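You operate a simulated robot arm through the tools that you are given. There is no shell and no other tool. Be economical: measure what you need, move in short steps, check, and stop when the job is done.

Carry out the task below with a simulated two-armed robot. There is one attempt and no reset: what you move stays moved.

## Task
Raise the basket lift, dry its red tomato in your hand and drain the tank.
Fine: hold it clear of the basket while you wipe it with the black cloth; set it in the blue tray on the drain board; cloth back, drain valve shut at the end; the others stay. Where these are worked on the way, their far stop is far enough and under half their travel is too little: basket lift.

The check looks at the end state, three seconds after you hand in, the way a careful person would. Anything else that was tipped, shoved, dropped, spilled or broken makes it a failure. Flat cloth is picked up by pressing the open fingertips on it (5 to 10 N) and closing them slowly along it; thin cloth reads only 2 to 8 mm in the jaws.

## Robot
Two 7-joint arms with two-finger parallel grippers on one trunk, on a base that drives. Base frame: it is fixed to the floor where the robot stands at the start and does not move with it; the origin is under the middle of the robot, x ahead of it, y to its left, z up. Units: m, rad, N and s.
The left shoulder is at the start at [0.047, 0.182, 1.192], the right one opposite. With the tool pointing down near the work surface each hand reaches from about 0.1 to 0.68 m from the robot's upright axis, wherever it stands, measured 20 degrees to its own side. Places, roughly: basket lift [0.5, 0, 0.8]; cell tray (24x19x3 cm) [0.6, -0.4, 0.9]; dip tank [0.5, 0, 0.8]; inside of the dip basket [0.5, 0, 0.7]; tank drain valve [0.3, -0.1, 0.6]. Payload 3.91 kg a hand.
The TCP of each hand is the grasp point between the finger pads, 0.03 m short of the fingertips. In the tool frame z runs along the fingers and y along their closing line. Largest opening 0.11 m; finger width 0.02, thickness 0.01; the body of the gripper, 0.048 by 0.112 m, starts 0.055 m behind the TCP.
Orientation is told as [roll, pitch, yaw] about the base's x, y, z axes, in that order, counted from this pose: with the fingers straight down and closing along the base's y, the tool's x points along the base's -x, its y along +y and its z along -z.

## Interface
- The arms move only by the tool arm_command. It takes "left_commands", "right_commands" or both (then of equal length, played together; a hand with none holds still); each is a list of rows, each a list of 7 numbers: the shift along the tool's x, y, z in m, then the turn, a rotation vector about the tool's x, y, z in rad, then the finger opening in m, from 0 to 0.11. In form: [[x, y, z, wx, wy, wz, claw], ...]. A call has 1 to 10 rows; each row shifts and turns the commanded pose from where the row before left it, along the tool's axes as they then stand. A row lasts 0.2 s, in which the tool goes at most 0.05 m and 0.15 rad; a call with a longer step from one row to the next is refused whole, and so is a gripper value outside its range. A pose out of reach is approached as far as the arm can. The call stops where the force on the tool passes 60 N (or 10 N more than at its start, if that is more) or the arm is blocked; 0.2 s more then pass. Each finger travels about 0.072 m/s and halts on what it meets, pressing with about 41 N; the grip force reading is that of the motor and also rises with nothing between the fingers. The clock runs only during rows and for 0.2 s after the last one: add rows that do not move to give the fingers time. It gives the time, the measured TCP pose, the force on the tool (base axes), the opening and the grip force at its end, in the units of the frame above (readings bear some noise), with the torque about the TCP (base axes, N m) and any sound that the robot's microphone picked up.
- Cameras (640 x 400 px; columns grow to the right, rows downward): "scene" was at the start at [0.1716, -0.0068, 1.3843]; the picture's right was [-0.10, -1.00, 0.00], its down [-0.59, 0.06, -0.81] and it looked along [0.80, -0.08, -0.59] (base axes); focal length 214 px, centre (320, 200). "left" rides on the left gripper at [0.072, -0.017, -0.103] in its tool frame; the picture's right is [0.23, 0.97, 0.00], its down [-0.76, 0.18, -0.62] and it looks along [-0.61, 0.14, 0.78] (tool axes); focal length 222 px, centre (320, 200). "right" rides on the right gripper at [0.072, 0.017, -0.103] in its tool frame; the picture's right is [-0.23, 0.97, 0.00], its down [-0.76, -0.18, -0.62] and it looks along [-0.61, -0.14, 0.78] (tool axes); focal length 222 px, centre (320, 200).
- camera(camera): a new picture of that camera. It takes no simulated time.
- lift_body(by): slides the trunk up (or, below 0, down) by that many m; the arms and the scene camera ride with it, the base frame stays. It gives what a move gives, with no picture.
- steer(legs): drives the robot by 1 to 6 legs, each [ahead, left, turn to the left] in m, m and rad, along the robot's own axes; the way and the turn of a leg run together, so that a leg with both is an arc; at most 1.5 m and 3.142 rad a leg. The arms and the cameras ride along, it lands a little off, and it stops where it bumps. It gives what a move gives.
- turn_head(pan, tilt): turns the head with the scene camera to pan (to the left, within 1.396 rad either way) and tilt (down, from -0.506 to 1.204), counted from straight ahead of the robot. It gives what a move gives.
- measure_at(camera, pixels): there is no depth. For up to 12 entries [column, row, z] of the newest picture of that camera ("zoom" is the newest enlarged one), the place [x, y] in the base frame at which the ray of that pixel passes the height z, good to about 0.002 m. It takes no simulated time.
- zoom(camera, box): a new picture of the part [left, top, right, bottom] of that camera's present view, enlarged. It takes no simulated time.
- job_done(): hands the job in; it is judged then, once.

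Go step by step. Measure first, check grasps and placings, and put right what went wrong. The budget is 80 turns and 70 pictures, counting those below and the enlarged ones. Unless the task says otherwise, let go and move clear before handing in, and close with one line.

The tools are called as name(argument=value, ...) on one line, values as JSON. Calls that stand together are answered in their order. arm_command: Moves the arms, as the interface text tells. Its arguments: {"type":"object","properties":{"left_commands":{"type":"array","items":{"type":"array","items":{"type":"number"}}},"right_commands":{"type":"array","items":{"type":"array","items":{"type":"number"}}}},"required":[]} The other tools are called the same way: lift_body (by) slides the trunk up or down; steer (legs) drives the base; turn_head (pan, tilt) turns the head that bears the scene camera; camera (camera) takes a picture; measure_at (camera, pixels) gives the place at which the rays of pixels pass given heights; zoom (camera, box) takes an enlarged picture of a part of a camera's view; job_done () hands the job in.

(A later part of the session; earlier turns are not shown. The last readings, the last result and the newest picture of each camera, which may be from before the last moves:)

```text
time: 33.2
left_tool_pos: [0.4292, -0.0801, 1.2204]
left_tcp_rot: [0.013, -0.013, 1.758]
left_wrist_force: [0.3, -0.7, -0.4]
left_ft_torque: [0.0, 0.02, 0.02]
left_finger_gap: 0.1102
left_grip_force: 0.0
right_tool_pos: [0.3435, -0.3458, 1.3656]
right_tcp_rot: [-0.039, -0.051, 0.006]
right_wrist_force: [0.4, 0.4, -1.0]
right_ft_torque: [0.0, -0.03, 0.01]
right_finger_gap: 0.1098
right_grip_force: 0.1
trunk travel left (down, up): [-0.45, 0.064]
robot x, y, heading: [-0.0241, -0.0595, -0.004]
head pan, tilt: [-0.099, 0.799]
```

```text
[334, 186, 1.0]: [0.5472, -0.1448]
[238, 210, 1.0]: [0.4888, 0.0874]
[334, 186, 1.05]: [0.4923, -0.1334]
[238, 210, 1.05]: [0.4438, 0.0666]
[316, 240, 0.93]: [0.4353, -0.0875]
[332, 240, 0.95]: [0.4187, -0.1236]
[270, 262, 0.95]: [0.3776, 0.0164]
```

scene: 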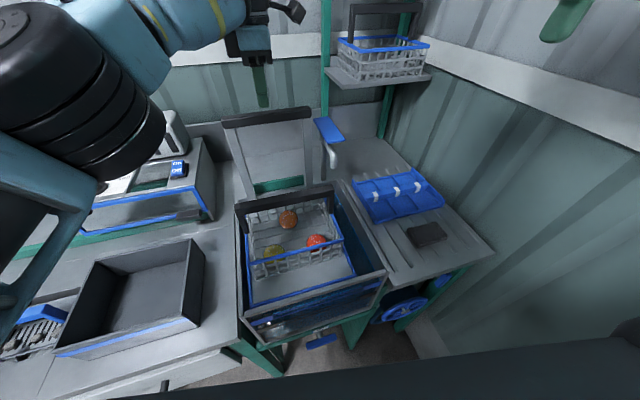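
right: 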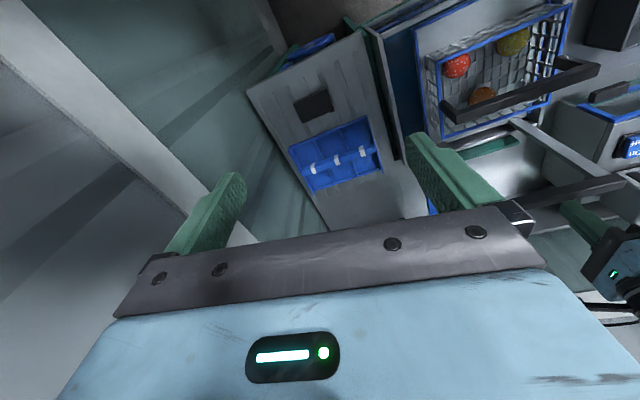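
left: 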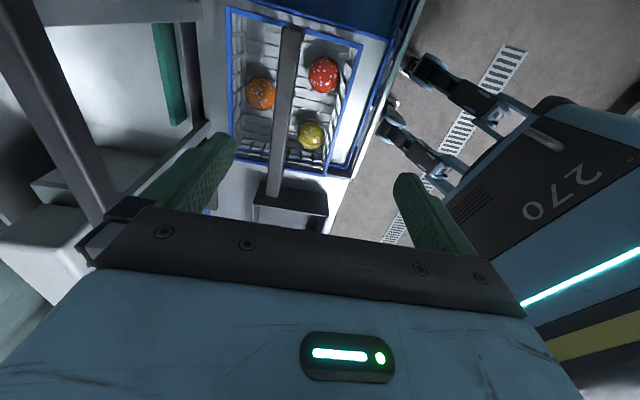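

Tomato at about (0.427, −0.089, 0.93); the basket handle is at z 1.05, x≈0.475 beside it. I'll turn to yaw ≈0.2 with the camera side away from the handle, and lean the tool back slightly for clearance.

arm_command(left_commands=[[0, 0, 0, 0, 0, 0.15, 0.11], [0, 0, 0, 0, 0, 0.15, 0.11], [0, 0, 0, 0, 0, 0.15, 0.11], [0, 0, 0, 0, 0, 0.15, 0.11], [0, 0, 0, 0, 0, 0.15, 0.11], [0, 0, 0, 0, 0, 0.15, 0.11], [0, 0, 0, 0, 0, 0.15, 0.11], [0, 0, 0, 0, 0, 0.15, 0.11], [0, 0, 0, 0, 0, 0.15, 0.11], [0, 0, 0, 0, 0, 0.15, 0.11]])

arm_command(left_commands=[[0, 0, 0, 0, 0, 0.06, 0.11], [0, 0, 0, 0, -0.1, 0, 0.11], [0, 0, 0, 0, -0.1, 0, 0.11], [0, 0, 0.04, 0, 0, 0, 0.11], [0, 0, 0.04, 0, 0, 0, 0.11], [0, 0, 0, 0, 0, 0, 0.11]])

camera(camera="left")

```text
time: 35.4
left_tool_pos: [0.4298, -0.0794, 1.2204]
left_tcp_rot: [0.015, 0.014, 0.257]
left_wrist_force: [0.4, -0.3, 0.6]
left_ft_torque: [-0.01, 0.0, 0.0]
left_finger_gap: 0.1101
left_grip_force: 0.0
right_tool_pos: [0.344, -0.3462, 1.3645]
right_tcp_rot: [-0.039, -0.051, 0.007]
right_wrist_force: [0.0, 0.8, -0.9]
right_ft_torque: [-0.02, -0.01, 0.03]
right_finger_gap: 0.1098
right_grip_force: 0.0
trunk travel left (down, up): [-0.45, 0.064]
robot x, y, heading: [-0.022, -0.0606, -0.002]
head pan, tilt: [-0.099, 0.799]
```

```text
time: 36.8
left_tool_pos: [0.4433, -0.0775, 1.1406]
left_tcp_rot: [0.014, -0.187, 0.196]
left_wrist_force: [-0.5, 0.0, -0.5]
left_ft_torque: [-0.01, -0.01, -0.02]
left_finger_gap: 0.1101
left_grip_force: 0.0
right_tool_pos: [0.3425, -0.3468, 1.3659]
right_tcp_rot: [-0.038, -0.051, 0.007]
right_wrist_force: [0.2, -0.8, 0.3]
right_ft_torque: [-0.02, 0.02, -0.02]
right_finger_gap: 0.11
right_grip_force: 0.0
trunk travel left (down, up): [-0.45, 0.064]
robot x, y, heading: [-0.0224, -0.0562, -0.004]
head pan, tilt: [-0.099, 0.799]
```

```text
35 pictures are left
```

left: 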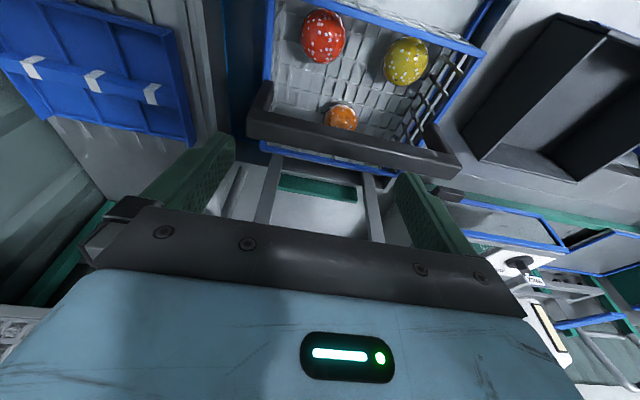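

I'll check the tomato's place from this view too before aligning.

measure_at(camera="left", pixels=[[323, 36, 0.92], [323, 36, 0.94], [303, 36, 0.93], [344, 36, 0.93], [323, 62, 0.93], [323, 10, 0.93], [262, 100, 1.05], [440, 165, 1.05], [265, 75, 0.95], [480, 50, 0.95]])

```text
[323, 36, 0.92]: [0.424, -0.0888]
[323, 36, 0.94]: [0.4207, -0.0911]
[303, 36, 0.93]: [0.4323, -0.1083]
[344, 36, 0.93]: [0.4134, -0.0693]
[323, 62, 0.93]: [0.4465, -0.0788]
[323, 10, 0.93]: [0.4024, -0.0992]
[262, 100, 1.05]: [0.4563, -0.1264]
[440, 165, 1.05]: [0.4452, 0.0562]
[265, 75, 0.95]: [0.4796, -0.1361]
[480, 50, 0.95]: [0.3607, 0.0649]
```

Consistent: the tomato is at (0.423, −0.090, 0.93), about 45 mm wide. I'll move to the start of the approach line and go part way down.

arm_command(left_commands=[[0.03, -0.004, -0.006, 0, 0, 0, 0.11], [0.03, -0.004, -0.006, 0, 0, 0, 0.11], [0, 0, 0.04, 0, 0, 0, 0.11], [0, 0, 0.04, 0, 0, 0, 0.11], [0, 0, 0.03, 0, 0, 0, 0.1], [0, 0, 0, 0, 0, 0, 0.1]])

camera(camera="left")

camera(camera="scene")

```text
time: 38.2
left_tool_pos: [0.4045, -0.0918, 1.0345]
left_tcp_rot: [0.014, -0.186, 0.198]
left_wrist_force: [0.9, -0.6, 0.3]
left_ft_torque: [0.0, 0.02, 0.01]
left_finger_gap: 0.0997
left_grip_force: 0.0
right_tool_pos: [0.3443, -0.3461, 1.3664]
right_tcp_rot: [-0.036, -0.051, 0.006]
right_wrist_force: [0.0, 0.2, -0.4]
right_ft_torque: [0.0, -0.02, 0.0]
right_finger_gap: 0.1101
right_grip_force: 0.2
trunk travel left (down, up): [-0.45, 0.064]
robot x, y, heading: [-0.0258, -0.0594, -0.012]
head pan, tilt: [-0.099, 0.799]
```

```text
34 pictures are left
```

left: 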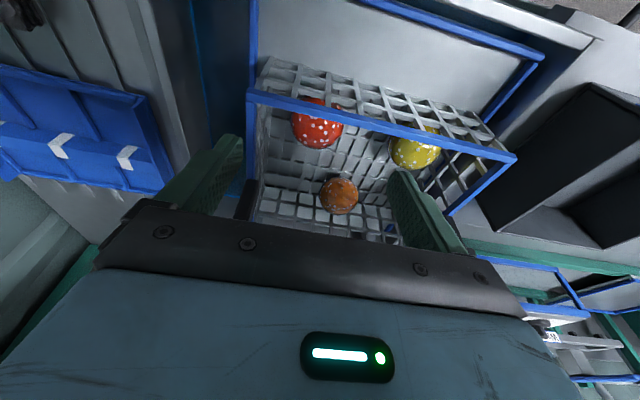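

```text
33 pictures are left
```

scene: 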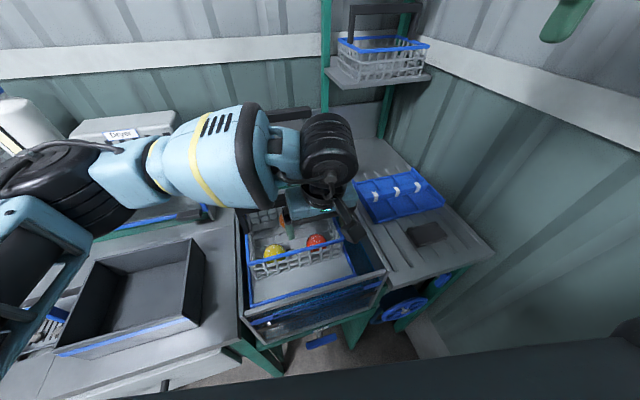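

The hand is in line. The basket's right wall is only about 24 mm beyond the tomato, so I'll narrow the opening to 0.062 before descending, then close.

arm_command(left_commands=[[0, 0, 0, 0, 0, 0, 0.062], [0, 0, 0, 0, 0, 0, 0.062], [0, 0, 0.035, 0, 0, 0, 0.062], [0, 0, 0.035, 0, 0, 0, 0.062], [0, 0, 0.02, 0, 0, 0, 0.062], [0, 0, 0.012, 0, 0, 0, 0.062], [0, 0, 0, 0, 0, 0, 0.062]])

camera(camera="left")

```text
time: 39.8
left_tool_pos: [0.4228, -0.0853, 0.9329]
left_tcp_rot: [0.013, -0.186, 0.196]
left_wrist_force: [-0.4, 0.2, 0.2]
left_ft_torque: [0.04, 0.02, -0.01]
left_finger_gap: 0.0622
left_grip_force: 0.2
right_tool_pos: [0.3436, -0.3466, 1.3664]
right_tcp_rot: [-0.039, -0.052, 0.005]
right_wrist_force: [0.0, 0.2, -0.8]
right_ft_torque: [0.01, 0.05, 0.01]
right_finger_gap: 0.1101
right_grip_force: 0.0
trunk travel left (down, up): [-0.45, 0.064]
robot x, y, heading: [-0.0234, -0.058, -0.004]
head pan, tilt: [-0.099, 0.799]
```

```text
32 pictures are left
```

left: 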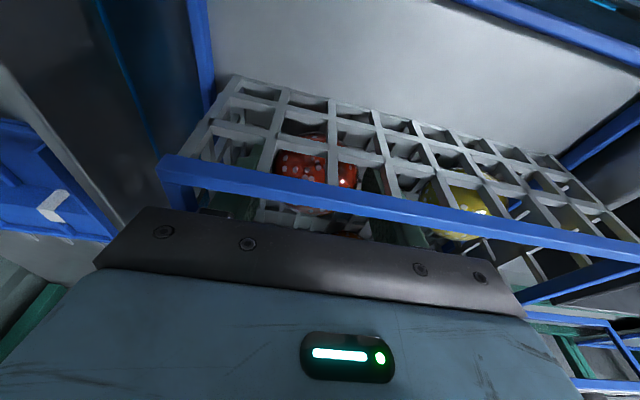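

The tomato is between the fingers at (312,175). I'll close in stages.

arm_command(left_commands=[[0, 0, 0, 0, 0, 0, 0.052], [0, 0, 0, 0, 0, 0, 0.046], [0, 0, 0, 0, 0, 0, 0.042], [0, 0, 0, 0, 0, 0, 0.04], [0, 0, 0, 0, 0, 0, 0.04]])

```text
time: 41.0
left_tool_pos: [0.4223, -0.0834, 0.9317]
left_tcp_rot: [0.014, -0.187, 0.197]
left_wrist_force: [0.3, -0.4, 0.0]
left_ft_torque: [0.02, 0.01, -0.02]
left_finger_gap: 0.0502
left_grip_force: 15.5
right_tool_pos: [0.3445, -0.3468, 1.3651]
right_tcp_rot: [-0.038, -0.05, 0.006]
right_wrist_force: [1.1, -0.6, 0.7]
right_ft_torque: [-0.03, 0.02, 0.03]
right_finger_gap: 0.11
right_grip_force: 0.1
trunk travel left (down, up): [-0.45, 0.064]
robot x, y, heading: [-0.0208, -0.0611, -0.011]
head pan, tilt: [-0.099, 0.799]
```

Gripped at 50 mm with 15 N. I'll draw back up along the approach line.

arm_command(left_commands=[[0, 0, -0.01, 0, 0, 0, 0.04], [0, 0, -0.02, 0, 0, 0, 0.04], [0, 0, -0.03, 0, 0, 0, 0.04], [0, 0, -0.04, 0, 0, 0, 0.04], [0, 0, -0.04, 0, 0, 0, 0.04], [0, 0, -0.04, 0, 0, 0, 0.04], [0, 0, -0.03, 0, 0, 0, 0.04], [0, 0, 0, 0, 0, 0, 0.04]])

camera(camera="scene")

camera(camera="right")

```text
time: 42.8
left_tool_pos: [0.388, -0.0968, 1.1404]
left_tcp_rot: [0.013, -0.187, 0.196]
left_wrist_force: [-1.0, 0.3, 0.3]
left_ft_torque: [0.05, -0.01, 0.02]
left_finger_gap: 0.0504
left_grip_force: 15.9
right_tool_pos: [0.3435, -0.3475, 1.3655]
right_tcp_rot: [-0.039, -0.049, 0.006]
right_wrist_force: [-0.6, -0.2, 0.1]
right_ft_torque: [-0.02, 0.01, 0.0]
right_finger_gap: 0.1101
right_grip_force: 0.0
trunk travel left (down, up): [-0.45, 0.064]
robot x, y, heading: [-0.0232, -0.0594, -0.007]
head pan, tilt: [-0.099, 0.799]
```

```text
31 pictures are left
```

scene: 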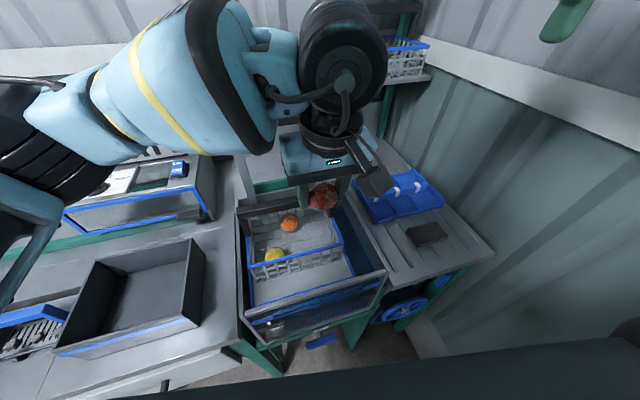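

```text
30 pictures are left
```

right: 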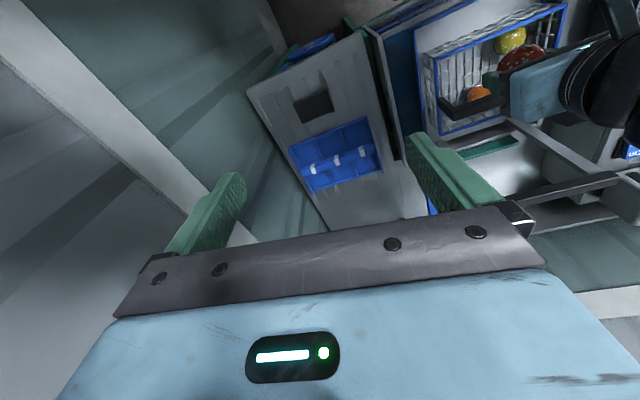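

The red tomato is in the left hand, clear above the basket, and the others are in place. Now the right hand: level it and bring it above the cloth at about (0.45,−0.395).

arm_command(right_commands=[[0, 0, 0, -0.039, 0.051, 0, 0.11], [-0.03, -0.01, 0.03, 0, 0, 0, 0.11], [-0.03, -0.01, 0.03, 0, 0, 0, 0.11], [-0.03, -0.01, 0.03, 0, 0, 0, 0.11], [-0.02, -0.015, 0.035, 0, 0, 0, 0.1], [0, 0, 0.045, 0, 0, 0, 0.1], [0, 0, 0.045, 0, 0, 0, 0.08], [0, 0, 0.045, 0, 0, 0, 0.08], [0, 0, 0.035, 0, 0, 0, 0.08], [0, 0, 0, 0, 0, 0, 0.08]])

camera(camera="right")

zoom(camera="scene", box=[350, 160, 510, 280])

```text
time: 45.0
left_tool_pos: [0.3855, -0.0959, 1.1398]
left_tcp_rot: [0.015, -0.186, 0.198]
left_wrist_force: [0.0, 0.1, -0.7]
left_ft_torque: [0.0, -0.01, 0.0]
left_finger_gap: 0.0501
left_grip_force: 16.0
right_tool_pos: [0.4555, -0.3922, 1.071]
right_tcp_rot: [-0.002, 0.0, 0.003]
right_wrist_force: [-0.2, -0.2, -1.3]
right_ft_torque: [-0.01, 0.02, 0.03]
right_finger_gap: 0.0801
right_grip_force: 0.1
trunk travel left (down, up): [-0.45, 0.064]
robot x, y, heading: [-0.0217, -0.0604, -0.003]
head pan, tilt: [-0.099, 0.799]
```

```text
29 pictures are left
```

right: 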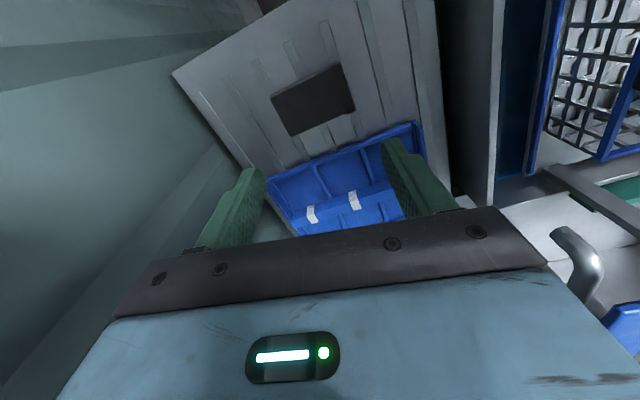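

```text
3.33 times, centred on (430, 220) of scene
```

zoom: 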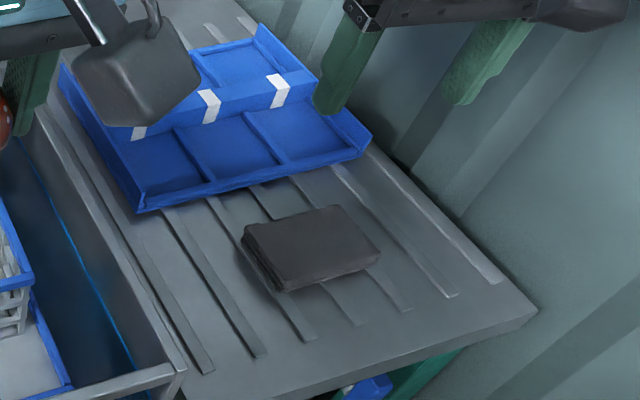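

The cloth is a folded pad at (313,100) in the right picture. I'll triangulate its top and corners.

measure_at(camera="right", pixels=[[313, 100, 0.86], [313, 100, 0.89], [271, 97, 0.88], [340, 64, 0.88], [356, 106, 0.88], [290, 137, 0.88]])

measure_at(camera="zoom", pixels=[[312, 245, 0.86], [312, 245, 0.89], [242, 233, 0.88], [335, 205, 0.88], [380, 252, 0.88], [280, 290, 0.88]])

```text
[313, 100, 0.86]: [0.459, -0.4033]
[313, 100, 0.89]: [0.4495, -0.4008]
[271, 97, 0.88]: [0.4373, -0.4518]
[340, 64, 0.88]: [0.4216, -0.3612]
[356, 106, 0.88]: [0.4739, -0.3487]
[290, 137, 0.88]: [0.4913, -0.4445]
```

```text
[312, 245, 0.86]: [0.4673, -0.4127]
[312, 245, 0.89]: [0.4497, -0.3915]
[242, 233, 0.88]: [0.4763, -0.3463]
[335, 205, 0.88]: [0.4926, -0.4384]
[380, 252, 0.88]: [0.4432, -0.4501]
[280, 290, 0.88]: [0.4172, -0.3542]
```

The cloth top is at z≈0.88, centre (0.456,−0.400), 9.3×5.4 cm, turned 0.175 rad. I'll align and go down to just above it.

arm_command(right_commands=[[0, 0, 0, 0, 0, -0.09, 0.065], [0.001, -0.008, 0, 0, 0, -0.085, 0.065], [0, 0, 0.04, 0, 0, 0, 0.065], [0, 0, 0.04, 0, 0, 0, 0.065], [0, 0, 0.04, 0, 0, 0, 0.065], [0, 0, 0.025, 0, 0, 0, 0.065], [0, 0, 0.006, 0, 0, 0, 0.065], [0, 0, 0, 0, 0, 0, 0.065]])

camera(camera="right")

```text
time: 46.8
left_tool_pos: [0.3863, -0.0968, 1.1395]
left_tcp_rot: [0.012, -0.187, 0.197]
left_wrist_force: [0.3, 0.2, -0.6]
left_ft_torque: [-0.03, -0.02, -0.01]
left_finger_gap: 0.0502
left_grip_force: 16.2
right_tool_pos: [0.4555, -0.3996, 0.921]
right_tcp_rot: [0.0, 0.0, 0.178]
right_wrist_force: [0.5, 0.6, 0.8]
right_ft_torque: [0.0, 0.02, 0.02]
right_finger_gap: 0.0655
right_grip_force: 0.1
trunk travel left (down, up): [-0.45, 0.064]
robot x, y, heading: [-0.0253, -0.0633, -0.01]
head pan, tilt: [-0.099, 0.799]
```

```text
27 pictures are left
```

right: 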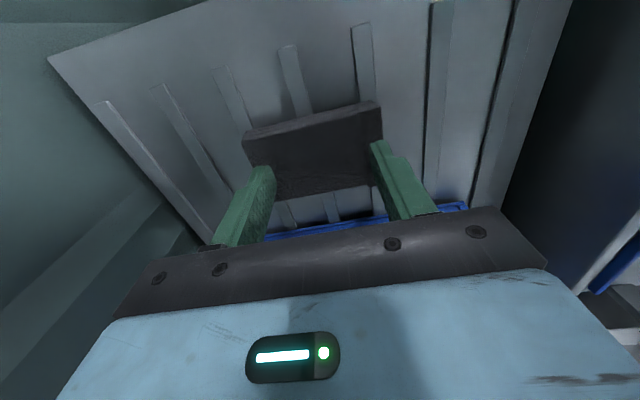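

The fingertips sit just above the pad at (265,175) and (378,150). I'll narrow slightly and go down in 3 mm steps to feel contact.

arm_command(right_commands=[[0, 0, 0.003, 0, 0, 0, 0.055], [0, 0, 0.003, 0, 0, 0, 0.055], [0, 0, 0.003, 0, 0, 0, 0.055], [0, 0, 0.002, 0, 0, 0, 0.055], [0, 0, 0, 0, 0, 0, 0.055]])

```text
time: 48.0
left_tool_pos: [0.3821, -0.096, 1.1422]
left_tcp_rot: [0.013, -0.192, 0.197]
left_wrist_force: [0.0, 0.4, -0.6]
left_ft_torque: [0.01, -0.01, 0.02]
left_finger_gap: 0.05
left_grip_force: 16.0
right_tool_pos: [0.4527, -0.3987, 0.9151]
right_tcp_rot: [-0.003, -0.009, 0.178]
right_wrist_force: [-5.1, -11.7, 46.3]
right_ft_torque: [-0.11, 0.37, -0.05]
right_finger_gap: 0.0554
right_grip_force: 0.1
trunk travel left (down, up): [-0.45, 0.064]
robot x, y, heading: [-0.0218, -0.0553, -0.002]
head pan, tilt: [-0.099, 0.799]
```

46 N is too much, roughly 8 N/mm. I'll back off about 5 mm to reach 5–10 N.

arm_command(right_commands=[[0, 0, -0.0045, 0, 0, 0, 0.055], [0, 0, 0, 0, 0, 0, 0.055]])

```text
time: 48.6
left_tool_pos: [0.3848, -0.0962, 1.1404]
left_tcp_rot: [0.014, -0.188, 0.198]
left_wrist_force: [0.0, -0.8, -0.3]
left_ft_torque: [0.03, 0.0, 0.02]
left_finger_gap: 0.0501
left_grip_force: 16.3
right_tool_pos: [0.4546, -0.3988, 0.9147]
right_tcp_rot: [-0.002, -0.004, 0.18]
right_wrist_force: [2.1, -10.2, 30.7]
right_ft_torque: [-0.31, 0.02, -0.01]
right_finger_gap: 0.0551
right_grip_force: 0.0
trunk travel left (down, up): [-0.45, 0.064]
robot x, y, heading: [-0.0228, -0.0586, -0.001]
head pan, tilt: [-0.099, 0.799]
```

arm_command(right_commands=[[0, 0, -0.005, 0, 0, 0, 0.055], [0, 0, 0, 0, 0, 0, 0.055]])

```text
time: 49.2
left_tool_pos: [0.3861, -0.0979, 1.1383]
left_tcp_rot: [0.014, -0.185, 0.198]
left_wrist_force: [0.2, 0.2, -0.7]
left_ft_torque: [-0.03, 0.02, 0.05]
left_finger_gap: 0.0503
left_grip_force: 16.6
right_tool_pos: [0.4536, -0.3984, 0.9182]
right_tcp_rot: [0.001, 0.002, 0.181]
right_wrist_force: [-0.1, 0.6, -0.8]
right_ft_torque: [0.03, -0.05, 0.02]
right_finger_gap: 0.0551
right_grip_force: 0.0
trunk travel left (down, up): [-0.45, 0.064]
robot x, y, heading: [-0.0229, -0.0593, -0.01]
head pan, tilt: [-0.099, 0.799]
```

arm_command(right_commands=[[0, 0, 0.0025, 0, 0, 0, 0.055], [0, 0, 0, 0, 0, 0, 0.055]])

```text
time: 49.8
left_tool_pos: [0.3856, -0.0969, 1.1398]
left_tcp_rot: [0.014, -0.188, 0.197]
left_wrist_force: [-0.6, 1.1, -0.3]
left_ft_torque: [0.0, 0.0, -0.02]
left_finger_gap: 0.0503
left_grip_force: 15.8
right_tool_pos: [0.4542, -0.4009, 0.9162]
right_tcp_rot: [-0.001, 0.001, 0.177]
right_wrist_force: [-0.4, 0.9, 0.3]
right_ft_torque: [0.0, 0.01, -0.03]
right_finger_gap: 0.055
right_grip_force: 0.1
trunk travel left (down, up): [-0.45, 0.064]
robot x, y, heading: [-0.0211, -0.0598, -0.008]
head pan, tilt: [-0.099, 0.799]
```

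arm_command(right_commands=[[0, 0, 0.0015, 0, 0, 0, 0.055], [0, 0, 0, 0, 0, 0, 0.055]])

```text
time: 50.4
left_tool_pos: [0.386, -0.0972, 1.1399]
left_tcp_rot: [0.013, -0.187, 0.198]
left_wrist_force: [0.2, 0.1, -1.2]
left_ft_torque: [-0.05, -0.04, 0.02]
left_finger_gap: 0.05
left_grip_force: 16.3
right_tool_pos: [0.456, -0.4, 0.9151]
right_tcp_rot: [0.0, 0.0, 0.179]
right_wrist_force: [-1.6, -1.5, 2.2]
right_ft_torque: [0.02, 0.03, -0.01]
right_finger_gap: 0.0551
right_grip_force: 0.1
trunk travel left (down, up): [-0.45, 0.064]
robot x, y, heading: [-0.0215, -0.0583, -0.006]
head pan, tilt: [-0.099, 0.799]
```

Light touch at 2 N. I'll add 1 mm for about 8 N and close slowly.

arm_command(right_commands=[[0, 0, 0.001, 0, 0, 0, 0.055], [0, 0, 0, 0, 0, 0, 0.047], [0, 0, 0, 0, 0, 0, 0.039], [0, 0, 0, 0, 0, 0, 0.031], [0, 0, 0, 0, 0, 0, 0.023], [0, 0, 0, 0, 0, 0, 0.015], [0, 0, 0, 0, 0, 0, 0.008], [0, 0, 0, 0, 0, 0, 0.0], [0, 0, 0, 0, 0, 0, 0.0]])

camera(camera="right")

```text
time: 52.4
left_tool_pos: [0.3854, -0.0957, 1.1406]
left_tcp_rot: [0.013, -0.19, 0.198]
left_wrist_force: [-0.4, -0.9, -1.3]
left_ft_torque: [-0.01, 0.01, 0.0]
left_finger_gap: 0.05
left_grip_force: 16.0
right_tool_pos: [0.4545, -0.3979, 0.9154]
right_tcp_rot: [0.001, -0.002, 0.178]
right_wrist_force: [0.3, 2.3, 19.4]
right_ft_torque: [0.04, 0.03, 0.01]
right_finger_gap: 0.0001
right_grip_force: 37.7
trunk travel left (down, up): [-0.45, 0.064]
robot x, y, heading: [-0.0222, -0.0582, -0.01]
head pan, tilt: [-0.099, 0.799]
```

```text
26 pictures are left
```

right: 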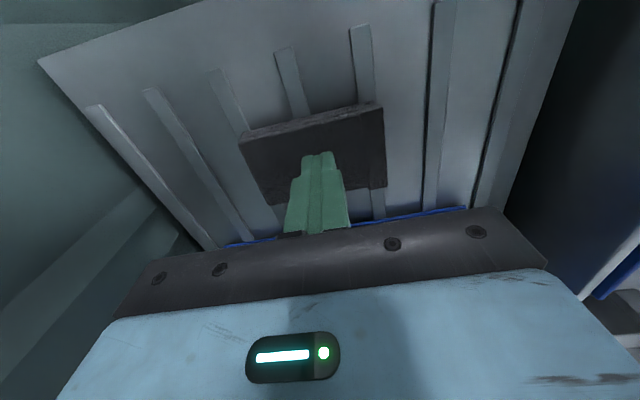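

The jaws closed to 0, so the pad is too stiff to pinch. I'll grip it across its 5.4 cm width instead: rise, open, and yaw by −1.57.

arm_command(right_commands=[[0, 0, -0.04, 0, 0, 0, 0.0], [0, 0, -0.04, 0, 0, 0.15, 0.05], [0, 0, 0, 0, 0, 0.15, 0.09], [0, 0, 0, 0, 0, 0.15, 0.09], [0, 0, 0, 0, 0, 0.15, 0.09], [0, 0, 0, 0, 0, 0.15, 0.09], [0, 0, 0, 0, 0, 0.15, 0.09], [0, 0, 0, 0, 0, 0.15, 0.09], [0, 0, 0, 0, 0, 0.15, 0.09], [0, 0, 0, 0, 0, 0.15, 0.09]])

arm_command(right_commands=[[0, 0, 0, 0, 0, 0.15, 0.09], [0, 0, 0, 0, 0, 0.07, 0.09], [0, 0, 0, 0, 0, 0, 0.09]])

camera(camera="right")

```text
time: 54.6
left_tool_pos: [0.3861, -0.0978, 1.1387]
left_tcp_rot: [0.013, -0.187, 0.196]
left_wrist_force: [0.3, 0.8, 0.0]
left_ft_torque: [0.01, -0.02, -0.02]
left_finger_gap: 0.0502
left_grip_force: 15.8
right_tool_pos: [0.4539, -0.3996, 0.9934]
right_tcp_rot: [-0.001, 0.0, -1.173]
right_wrist_force: [-0.7, -1.0, 0.2]
right_ft_torque: [0.0, -0.01, 0.0]
right_finger_gap: 0.0901
right_grip_force: 0.1
trunk travel left (down, up): [-0.45, 0.064]
robot x, y, heading: [-0.0187, -0.0582, -0.008]
head pan, tilt: [-0.099, 0.799]
```

```text
time: 55.4
left_tool_pos: [0.386, -0.0966, 1.139]
left_tcp_rot: [0.015, -0.186, 0.196]
left_wrist_force: [0.3, 0.8, -0.2]
left_ft_torque: [0.03, -0.01, -0.02]
left_finger_gap: 0.0501
left_grip_force: 16.8
right_tool_pos: [0.4543, -0.3982, 0.9942]
right_tcp_rot: [0.0, 0.0, -1.393]
right_wrist_force: [0.6, 0.3, -0.5]
right_ft_torque: [0.0, -0.01, 0.04]
right_finger_gap: 0.0903
right_grip_force: 0.0
trunk travel left (down, up): [-0.45, 0.064]
robot x, y, heading: [-0.0226, -0.0575, -0.004]
head pan, tilt: [-0.099, 0.799]
```

```text
25 pictures are left
```

right: 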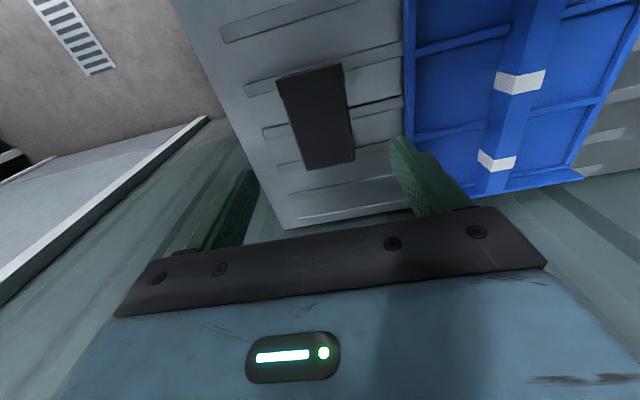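

I'll measure the pad's corners and the tray's near edge from here.

measure_at(camera="right", pixels=[[277, 81, 0.885], [341, 63, 0.885], [355, 160, 0.885], [305, 170, 0.885], [404, 130, 0.9], [404, 20, 0.9], [315, 117, 0.885]])

```text
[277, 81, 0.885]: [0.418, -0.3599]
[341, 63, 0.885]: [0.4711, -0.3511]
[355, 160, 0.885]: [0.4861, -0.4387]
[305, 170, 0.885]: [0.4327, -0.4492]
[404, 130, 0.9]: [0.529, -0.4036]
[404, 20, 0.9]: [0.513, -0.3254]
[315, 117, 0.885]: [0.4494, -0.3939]
```

Pad centre (0.452,−0.400), and the tray edge is 2 cm beyond the finger. I'll descend beside the pad with the opening at 0.08 and feel for the board.

arm_command(right_commands=[[0, 0, 0.03, 0, 0, 0, 0.08], [0, 0.0, 0.03, 0, 0, 0, 0.08], [0, 0, 0.02, 0, 0, 0, 0.08], [0, 0, 0.005, 0, 0, 0, 0.08], [0, 0, 0.003, 0, 0, 0, 0.08], [0, 0, 0, 0, 0, 0, 0.08]])

zoom(camera="scene", box=[370, 160, 490, 260])

```text
time: 56.8
left_tool_pos: [0.3862, -0.0974, 1.1398]
left_tcp_rot: [0.014, -0.185, 0.198]
left_wrist_force: [-0.5, -0.2, -1.0]
left_ft_torque: [0.01, 0.0, 0.0]
left_finger_gap: 0.0502
left_grip_force: 15.8
right_tool_pos: [0.4535, -0.3993, 0.9047]
right_tcp_rot: [-0.001, -0.001, -1.393]
right_wrist_force: [0.3, 0.3, 0.0]
right_ft_torque: [-0.03, -0.01, 0.04]
right_finger_gap: 0.08
right_grip_force: 0.0
trunk travel left (down, up): [-0.45, 0.064]
robot x, y, heading: [-0.0243, -0.0572, -0.008]
head pan, tilt: [-0.099, 0.799]
```

```text
4.00 times, centred on (430, 210) of scene
```

zoom: 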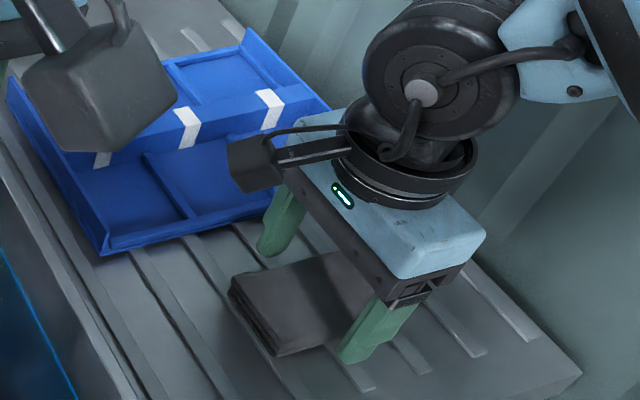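

The fingers straddle the pad. I'll go another 4 mm down and close.

arm_command(right_commands=[[0, 0, 0.004, 0, 0, 0, 0.08], [0, 0, 0, 0, 0, 0, 0.07], [0, 0, 0, 0, 0, 0, 0.06], [0, 0, 0, 0, 0, 0, 0.05], [0, 0, 0, 0, 0, 0, 0.042], [0, 0, 0, 0, 0, 0, 0.038], [0, 0, 0, 0, 0, 0, 0.038]])

```text
time: 58.4
left_tool_pos: [0.3874, -0.0965, 1.1402]
left_tcp_rot: [0.015, -0.186, 0.197]
left_wrist_force: [-1.0, 0.1, -1.9]
left_ft_torque: [0.05, 0.0, 0.0]
left_finger_gap: 0.0503
left_grip_force: 15.5
right_tool_pos: [0.453, -0.399, 0.9014]
right_tcp_rot: [0.0, -0.001, -1.392]
right_wrist_force: [-0.4, -0.2, 0.7]
right_ft_torque: [0.0, -0.03, 0.02]
right_finger_gap: 0.0565
right_grip_force: 40.8
trunk travel left (down, up): [-0.45, 0.064]
robot x, y, heading: [-0.0205, -0.0581, -0.008]
head pan, tilt: [-0.099, 0.799]
```

The pad is gripped at 56 mm and 41 N. I'll lift it while the left hand moves out a little and tilts its fingers forward-right, so the tomato's upper side is exposed for wiping.

arm_command(left_commands=[[-0.028, -0.02, -0.005, 0, 0, 0, 0.04], [-0.028, -0.02, -0.005, 0, 0, 0, 0.04], [0, 0, 0, 0, 0, 0.15, 0.04], [0, 0, 0, 0, 0, 0.15, 0.04], [0, 0, 0, 0, 0, 0.15, 0.04], [0, 0, 0, 0, 0, 0.15, 0.04], [0, 0, 0, 0, -0.15, 0, 0.04], [0, 0, 0, 0, -0.15, 0, 0.04], [0, 0, 0, 0, -0.15, 0, 0.04], [0, 0, 0, 0, -0.15, 0, 0.04]], right_commands=[[0, 0, -0.01, 0, 0, 0, 0.038], [0, 0, -0.02, 0, 0, 0, 0.038], [0, 0, -0.03, 0, 0, 0, 0.038], [0, 0, -0.04, 0, 0, 0, 0.038], [0, 0, -0.04, 0, 0, 0, 0.038], [0, 0, -0.04, 0, 0, 0, 0.038], [0, 0, -0.04, 0, 0, 0, 0.038], [0, 0, -0.04, 0, 0, 0, 0.038], [0, 0, -0.04, 0, 0, 0, 0.038], [0, 0, 0, 0, 0, 0, 0.038]])

camera(camera="scene")

```text
time: 60.6
left_tool_pos: [0.4444, -0.1252, 1.1605]
left_tcp_rot: [0.158, -0.742, -0.501]
left_wrist_force: [0.5, -0.1, 0.1]
left_ft_torque: [0.01, -0.02, -0.02]
left_finger_gap: 0.05
left_grip_force: 15.7
right_tool_pos: [0.4571, -0.4017, 1.2015]
right_tcp_rot: [0.002, 0.0, -1.391]
right_wrist_force: [-0.6, 0.3, -1.1]
right_ft_torque: [0.01, -0.01, -0.03]
right_finger_gap: 0.0568
right_grip_force: 40.9
trunk travel left (down, up): [-0.45, 0.064]
robot x, y, heading: [-0.0247, -0.0571, -0.008]
head pan, tilt: [-0.099, 0.799]
```

```text
23 pictures are left
```

scene: 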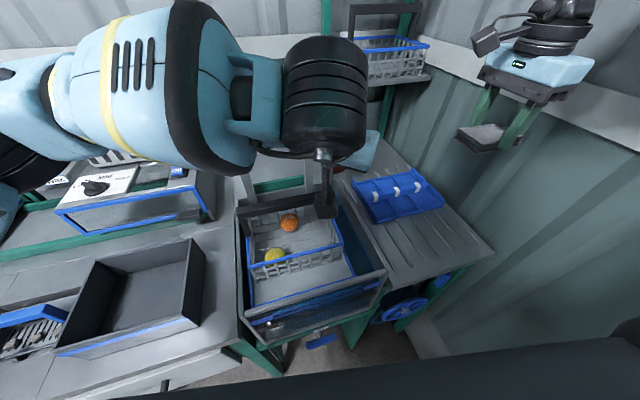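

The pad is held in the right hand at (490,130). I'll finish the left tilt and bring the right hand up and over the tomato, still above it.

arm_command(left_commands=[[0, 0, 0, 0, -0.15, 0, 0.04], [0, 0, 0, 0, -0.15, 0, 0.04], [0, 0, 0, 0, -0.15, 0, 0.04], [0, 0, 0, 0, 0, 0, 0.04], [0, 0, 0, 0, 0, 0, 0.04], [0, 0, 0, 0, 0, 0, 0.04], [0, 0, 0, 0, 0, 0, 0.04], [0, 0, 0, 0, 0, 0, 0.04], [0, 0, 0, 0, 0, 0, 0.04]], right_commands=[[0, 0, -0.035, 0, 0, 0, 0.038], [0, 0, -0.035, 0, 0, 0, 0.038], [0, 0, 0, 0, 0, 0, 0.038], [0.043, 0.01, 0, 0, 0, 0, 0.038], [0.043, 0.01, 0, 0, 0, 0, 0.038], [0.043, 0.01, 0, 0, 0, 0, 0.038], [0.043, 0.01, 0, 0, 0, 0, 0.038], [0.043, 0.01, 0, 0, 0, 0, 0.038], [0, 0, 0, 0, 0, 0, 0.038]])

camera(camera="right")

camera(camera="scene")

```text
time: 62.6
left_tool_pos: [0.4454, -0.1245, 1.161]
left_tcp_rot: [0.311, -1.179, -0.68]
left_wrist_force: [-0.5, 0.6, -1.2]
left_ft_torque: [0.0, 0.02, 0.04]
left_finger_gap: 0.0499
left_grip_force: 16.1
right_tool_pos: [0.4374, -0.2345, 1.26]
right_tcp_rot: [0.0, -0.001, -1.39]
right_wrist_force: [-0.5, 0.0, -0.7]
right_ft_torque: [-0.01, 0.01, -0.01]
right_finger_gap: 0.0567
right_grip_force: 40.9
right hand out of reach, approached as far as the arm can: row 7, 8
trunk travel left (down, up): [-0.45, 0.064]
robot x, y, heading: [-0.0261, -0.0575, -0.01]
head pan, tilt: [-0.099, 0.799]
```

```text
22 pictures are left
```

right: 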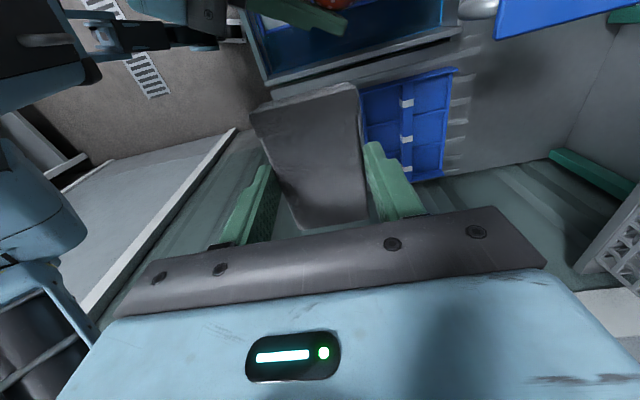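

```text
21 pictures are left
```

scene: 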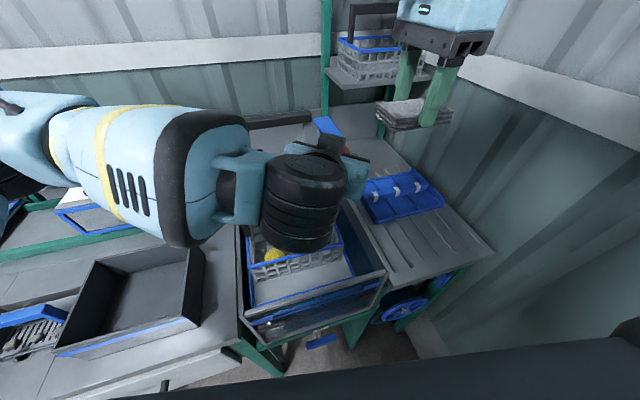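

The right hand cannot reach further inward at this height, so I'll bring the tomato to it: left hand to (0.42,−0.20), under the pad's inner end.

arm_command(left_commands=[[-0.0035, -0.026, 0.0006, 0, 0, 0, 0.04], [-0.0035, -0.026, 0.0006, 0, 0, 0, 0.04], [-0.0035, -0.026, 0.0006, 0, 0, 0, 0.04], [0, 0, 0, 0, 0, 0, 0.04]], right_commands=[[0, 0, 0, 0, 0, 0, 0.038], [0, 0, 0, 0, 0, 0, 0.038], [0, 0, 0, 0, 0, 0, 0.038], [0, 0, 0, 0, 0, 0, 0.038]])

camera(camera="right")

```text
time: 63.6
left_tool_pos: [0.4196, -0.2005, 1.1602]
left_tcp_rot: [0.309, -1.178, -0.679]
left_wrist_force: [0.4, 0.5, -0.4]
left_ft_torque: [0.02, 0.02, -0.06]
left_finger_gap: 0.0502
left_grip_force: 16.0
right_tool_pos: [0.4377, -0.2342, 1.263]
right_tcp_rot: [-0.001, 0.0, -1.39]
right_wrist_force: [-0.2, 0.1, -1.0]
right_ft_torque: [0.03, 0.02, 0.0]
right_finger_gap: 0.0566
right_grip_force: 40.8
trunk travel left (down, up): [-0.45, 0.064]
robot x, y, heading: [-0.0225, -0.0564, -0.01]
head pan, tilt: [-0.099, 0.799]
```

```text
20 pictures are left
```

right: 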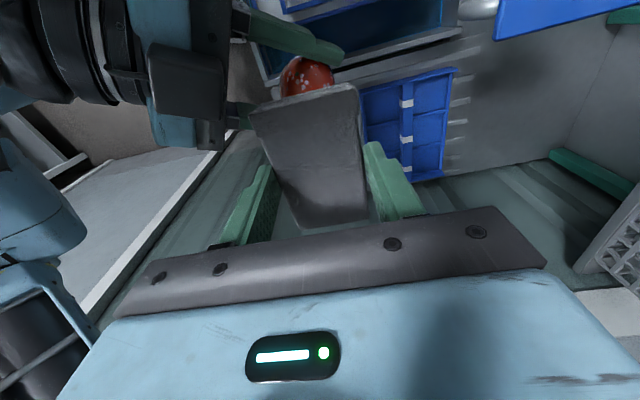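

The tomato sits under the pad's inner edge at (305,75). I'll shift it 1.5 cm further under and bring the pad down toward it.

arm_command(left_commands=[[-0.0036, -0.0138, 0.0047, 0, 0, 0, 0.04], [0, 0, 0, 0, 0, 0, 0.04], [0, 0, 0, 0, 0, 0, 0.04], [0, 0, 0, 0, 0, 0, 0.04], [0, 0, 0, 0, 0, 0, 0.04]], right_commands=[[0, 0, 0, 0, 0, 0, 0.038], [0, 0, 0.02, 0, 0, 0, 0.038], [0, 0, 0.01, 0, 0, 0, 0.038], [0, 0, 0.006, 0, 0, 0, 0.038], [0, 0, 0.0, 0, 0, 0, 0.038]])

```text
time: 64.8
left_tool_pos: [0.4191, -0.2161, 1.1589]
left_tcp_rot: [0.311, -1.179, -0.68]
left_wrist_force: [-0.8, 0.1, -1.0]
left_ft_torque: [0.0, 0.03, 0.0]
left_finger_gap: 0.05
left_grip_force: 16.7
right_tool_pos: [0.4397, -0.232, 1.2237]
right_tcp_rot: [0.0, 0.0, -1.393]
right_wrist_force: [-0.5, 0.3, -1.7]
right_ft_torque: [-0.02, 0.01, 0.04]
right_finger_gap: 0.0566
right_grip_force: 41.2
trunk travel left (down, up): [-0.45, 0.064]
robot x, y, heading: [-0.0211, -0.057, -0.004]
head pan, tilt: [-0.099, 0.799]
```

arm_command(right_commands=[[0, 0, 0.004, 0, 0, 0, 0.038], [0, 0, 0.003, 0, 0, 0, 0.038], [0, 0, 0.003, 0, 0, 0, 0.038], [0, 0, 0, 0, 0, 0, 0.038]])

```text
time: 65.8
left_tool_pos: [0.4193, -0.2159, 1.1588]
left_tcp_rot: [0.31, -1.173, -0.681]
left_wrist_force: [-0.4, -0.5, -13.7]
left_ft_torque: [0.06, 0.04, 0.01]
left_finger_gap: 0.0506
left_grip_force: 15.9
right_tool_pos: [0.4389, -0.2329, 1.2146]
right_tcp_rot: [0.002, 0.002, -1.391]
right_wrist_force: [-0.3, -0.3, 13.6]
right_ft_torque: [0.18, 0.16, 0.0]
right_finger_gap: 0.0569
right_grip_force: 40.8
trunk travel left (down, up): [-0.45, 0.064]
robot x, y, heading: [-0.0217, -0.0599, -0.005]
head pan, tilt: [-0.099, 0.799]
```

The pad presses on the tomato with 13.6 N on both wrists. I'll ease slightly and rub back and forth.

arm_command(right_commands=[[-0.012, 0, -0.0006, 0, 0, 0, 0.038], [0.012, 0, 0, 0, 0, 0, 0.038], [0.008, 0, 0, 0, 0, 0, 0.038], [-0.012, 0, 0, 0, 0, 0, 0.038], [0, -0.012, 0, 0, 0, 0, 0.038], [0, 0.014, 0, 0, 0, 0, 0.038], [0, -0.014, 0, 0, 0, 0, 0.038], [0.012, 0.008, 0, 0, 0, 0, 0.038], [-0.016, 0, 0, 0, 0, 0, 0.038], [0.008, 0, 0, 0, 0, 0, 0.038]])

arm_command(right_commands=[[-0.012, 0, 0, 0, 0, 0, 0.038], [0.014, 0, 0, 0, 0, 0, 0.038], [-0.014, 0, 0, 0, 0, 0, 0.038], [0.014, 0, 0, 0, 0, 0, 0.038], [-0.014, 0, 0, 0, 0, 0, 0.038], [0.014, 0, 0, 0, 0, 0, 0.038], [0, 0.012, 0, 0, 0, 0, 0.038], [0, -0.012, 0, 0, 0, 0, 0.038], [-0.002, 0, 0, 0, 0, 0, 0.038], [0, 0, 0, 0, 0, 0, 0.038]])

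camera(camera="right")

```text
time: 68.0
left_tool_pos: [0.4193, -0.2152, 1.1609]
left_tcp_rot: [0.309, -1.179, -0.68]
left_wrist_force: [-3.1, 6.4, -8.6]
left_ft_torque: [-0.2, 0.01, 0.03]
left_finger_gap: 0.0503
left_grip_force: 16.0
right_tool_pos: [0.4352, -0.2339, 1.2134]
right_tcp_rot: [0.0, -0.002, -1.392]
right_wrist_force: [2.4, -5.6, 7.7]
right_ft_torque: [-0.06, 0.01, -0.02]
right_finger_gap: 0.0566
right_grip_force: 41.2
trunk travel left (down, up): [-0.45, 0.064]
robot x, y, heading: [-0.0209, -0.0599, -0.01]
head pan, tilt: [-0.099, 0.799]
```

```text
time: 70.2
left_tool_pos: [0.4199, -0.2165, 1.1606]
left_tcp_rot: [0.312, -1.18, -0.68]
left_wrist_force: [-1.7, 2.5, -6.2]
left_ft_torque: [-0.2, 0.02, 0.07]
left_finger_gap: 0.0499
left_grip_force: 15.7
right_tool_pos: [0.4339, -0.233, 1.2152]
right_tcp_rot: [-0.001, 0.0, -1.39]
right_wrist_force: [0.8, -1.8, 5.6]
right_ft_torque: [0.16, -0.01, -0.02]
right_finger_gap: 0.0567
right_grip_force: 40.8
trunk travel left (down, up): [-0.45, 0.064]
robot x, y, heading: [-0.0233, -0.0578, -0.008]
head pan, tilt: [-0.099, 0.799]
```

```text
19 pictures are left
```

right: 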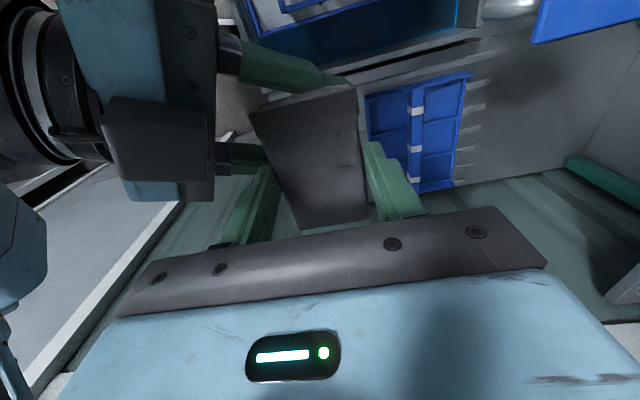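

The rub kept contact at 6–13 N throughout. I'll lift the pad off and look at the tomato.

arm_command(right_commands=[[0, 0, -0.03, 0, 0, 0, 0.038], [-0.02, 0, -0.03, 0, 0, 0, 0.038], [-0.045, -0.0, 0, 0, 0, 0, 0.038], [-0.02, 0, 0, 0, 0, 0, 0.038], [0, 0, 0, 0, 0, 0, 0.038]])

zoom(camera="right", box=[200, 0, 400, 120])

```text
time: 71.4
left_tool_pos: [0.4191, -0.2155, 1.1604]
left_tcp_rot: [0.312, -1.18, -0.68]
left_wrist_force: [0.4, 0.4, -0.4]
left_ft_torque: [-0.03, -0.01, -0.01]
left_finger_gap: 0.0501
left_grip_force: 16.5
right_tool_pos: [0.4491, -0.3142, 1.2748]
right_tcp_rot: [-0.001, -0.001, -1.391]
right_wrist_force: [-0.5, 0.8, -0.1]
right_ft_torque: [-0.02, -0.06, 0.0]
right_finger_gap: 0.0566
right_grip_force: 40.7
trunk travel left (down, up): [-0.45, 0.064]
robot x, y, heading: [-0.0217, -0.0608, -0.005]
head pan, tilt: [-0.099, 0.799]
```

```text
3.20 times, centred on (300, 60) of right
```

zoom: 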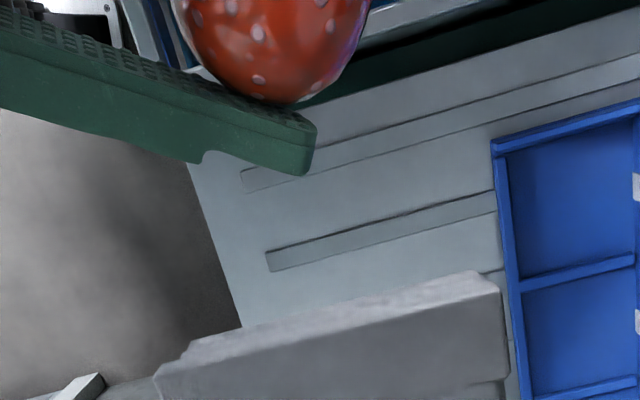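

The tomato still shows pale dots, so I'll compare it with the unwiped fruit to tell texture from drops.

zoom(camera="scene", box=[240, 120, 420, 280])

camera(camera="left")

```text
2.50 times, centred on (330, 200) of scene
```

zoom: 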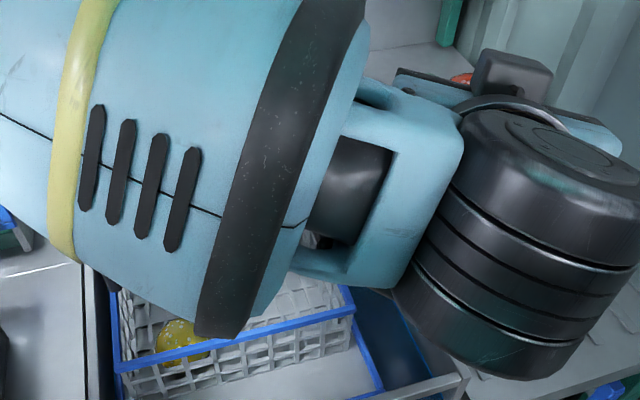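

```text
16 pictures are left
```

left: 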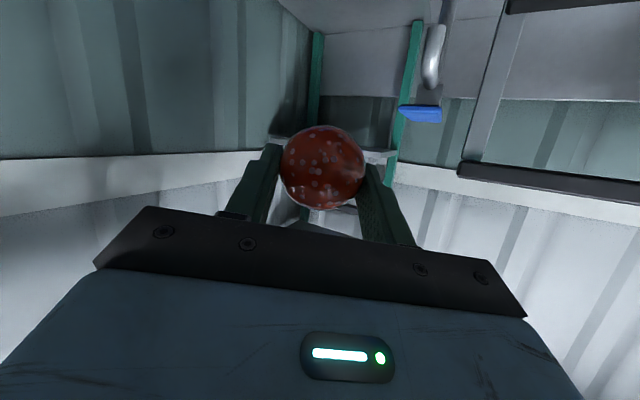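

The dots remain on the untouched underside and faintly on top, so they may be drops; I'll wipe longer with fuller strokes. First I'll set the tomato more under the pad's middle and come down again.

arm_command(left_commands=[[-0.0048, -0.0184, 0.0063, 0, 0, 0, 0.04], [0, 0, 0, 0, 0, 0, 0.04], [0, 0, 0, 0, 0, 0, 0.04], [0, 0, 0, 0, 0, 0, 0.04], [0, 0, 0, 0, 0, 0, 0.04], [0, 0, 0, 0, 0, 0, 0.04], [0, 0, 0, 0, 0, 0, 0.04]], right_commands=[[0.04, 0.005, 0, 0, 0, 0, 0.038], [0.042, 0.005, 0, 0, 0, 0, 0.038], [0, 0, 0.03, 0, 0, 0, 0.038], [0, 0, 0.02, 0, 0, 0, 0.038], [0, 0, 0.006, 0, 0, 0, 0.038], [0, 0, 0.004, 0, 0, 0, 0.038], [0, 0, 0.0, 0, 0, 0, 0.038]])

```text
time: 73.0
left_tool_pos: [0.42, -0.2363, 1.1585]
left_tcp_rot: [0.31, -1.175, -0.681]
left_wrist_force: [-2.6, 6.4, -23.2]
left_ft_torque: [-0.85, -0.39, 0.16]
left_finger_gap: 0.0501
left_grip_force: 16.8
right_tool_pos: [0.442, -0.2405, 1.2133]
right_tcp_rot: [0.001, 0.0, -1.391]
right_wrist_force: [2.8, -6.9, 22.8]
right_ft_torque: [0.59, 0.78, -0.02]
right_finger_gap: 0.0572
right_grip_force: 41.4
right hand out of reach, approached as far as the arm can: row 2
trunk travel left (down, up): [-0.45, 0.064]
robot x, y, heading: [-0.0212, -0.0547, -0.006]
head pan, tilt: [-0.099, 0.799]
```

The torque shows contact about 3 cm off the tomato, on a left finger, so I'll shift the pad outward 2 cm and ease off to press only on the tomato.

arm_command(right_commands=[[0, 0, -0.006, 0, 0, 0, 0.038], [-0.022, 0.004, 0, 0, 0, 0, 0.038], [0, 0, 0.004, 0, 0, 0, 0.038], [0, 0, 0, 0, 0, 0, 0.038]])

```text
time: 74.0
left_tool_pos: [0.42, -0.2369, 1.1588]
left_tcp_rot: [0.31, -1.181, -0.682]
left_wrist_force: [0.1, -0.1, 0.3]
left_ft_torque: [-0.01, -0.03, 0.0]
left_finger_gap: 0.05
left_grip_force: 16.2
right_tool_pos: [0.4484, -0.262, 1.213]
right_tcp_rot: [-0.001, 0.001, -1.39]
right_wrist_force: [-0.3, 0.3, -0.8]
right_ft_torque: [0.02, -0.02, 0.01]
right_finger_gap: 0.0572
right_grip_force: 41.1
trunk travel left (down, up): [-0.45, 0.064]
robot x, y, heading: [-0.0252, -0.0562, -0.007]
head pan, tilt: [-0.099, 0.799]
```

arm_command(right_commands=[[0.006, -0.01, 0, 0, 0, 0, 0.038], [0, 0, 0.002, 0, 0, 0, 0.038], [0, 0, 0.002, 0, 0, 0, 0.038], [0, 0, 0, 0, 0, 0, 0.038]])

```text
time: 75.0
left_tool_pos: [0.4188, -0.2367, 1.1582]
left_tcp_rot: [0.311, -1.179, -0.682]
left_wrist_force: [-0.4, 0.4, -1.1]
left_ft_torque: [-0.02, 0.0, 0.01]
left_finger_gap: 0.0498
left_grip_force: 16.6
right_tool_pos: [0.4392, -0.2569, 1.2094]
right_tcp_rot: [-0.001, -0.001, -1.391]
right_wrist_force: [0.1, -0.3, -0.9]
right_ft_torque: [-0.01, 0.02, 0.02]
right_finger_gap: 0.057
right_grip_force: 40.5
trunk travel left (down, up): [-0.45, 0.064]
robot x, y, heading: [-0.022, -0.0595, -0.009]
head pan, tilt: [-0.099, 0.799]
```

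No contact now even lower than before, so I'll look at how the pad sits.

zoom(camera="right", box=[160, 20, 460, 240])

camera(camera="left")

```text
1.82 times, centred on (310, 130) of right
```

zoom: 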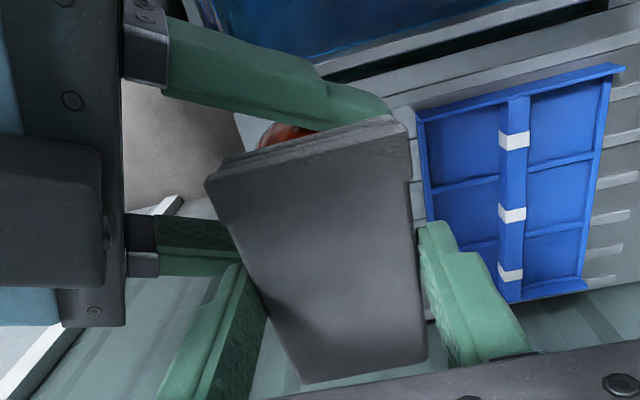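

```text
14 pictures are left
```

left: 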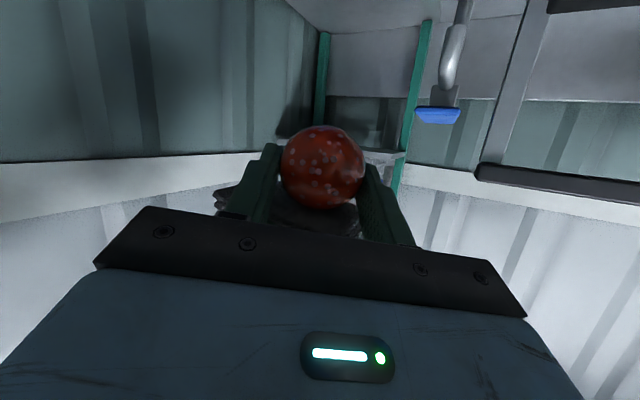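

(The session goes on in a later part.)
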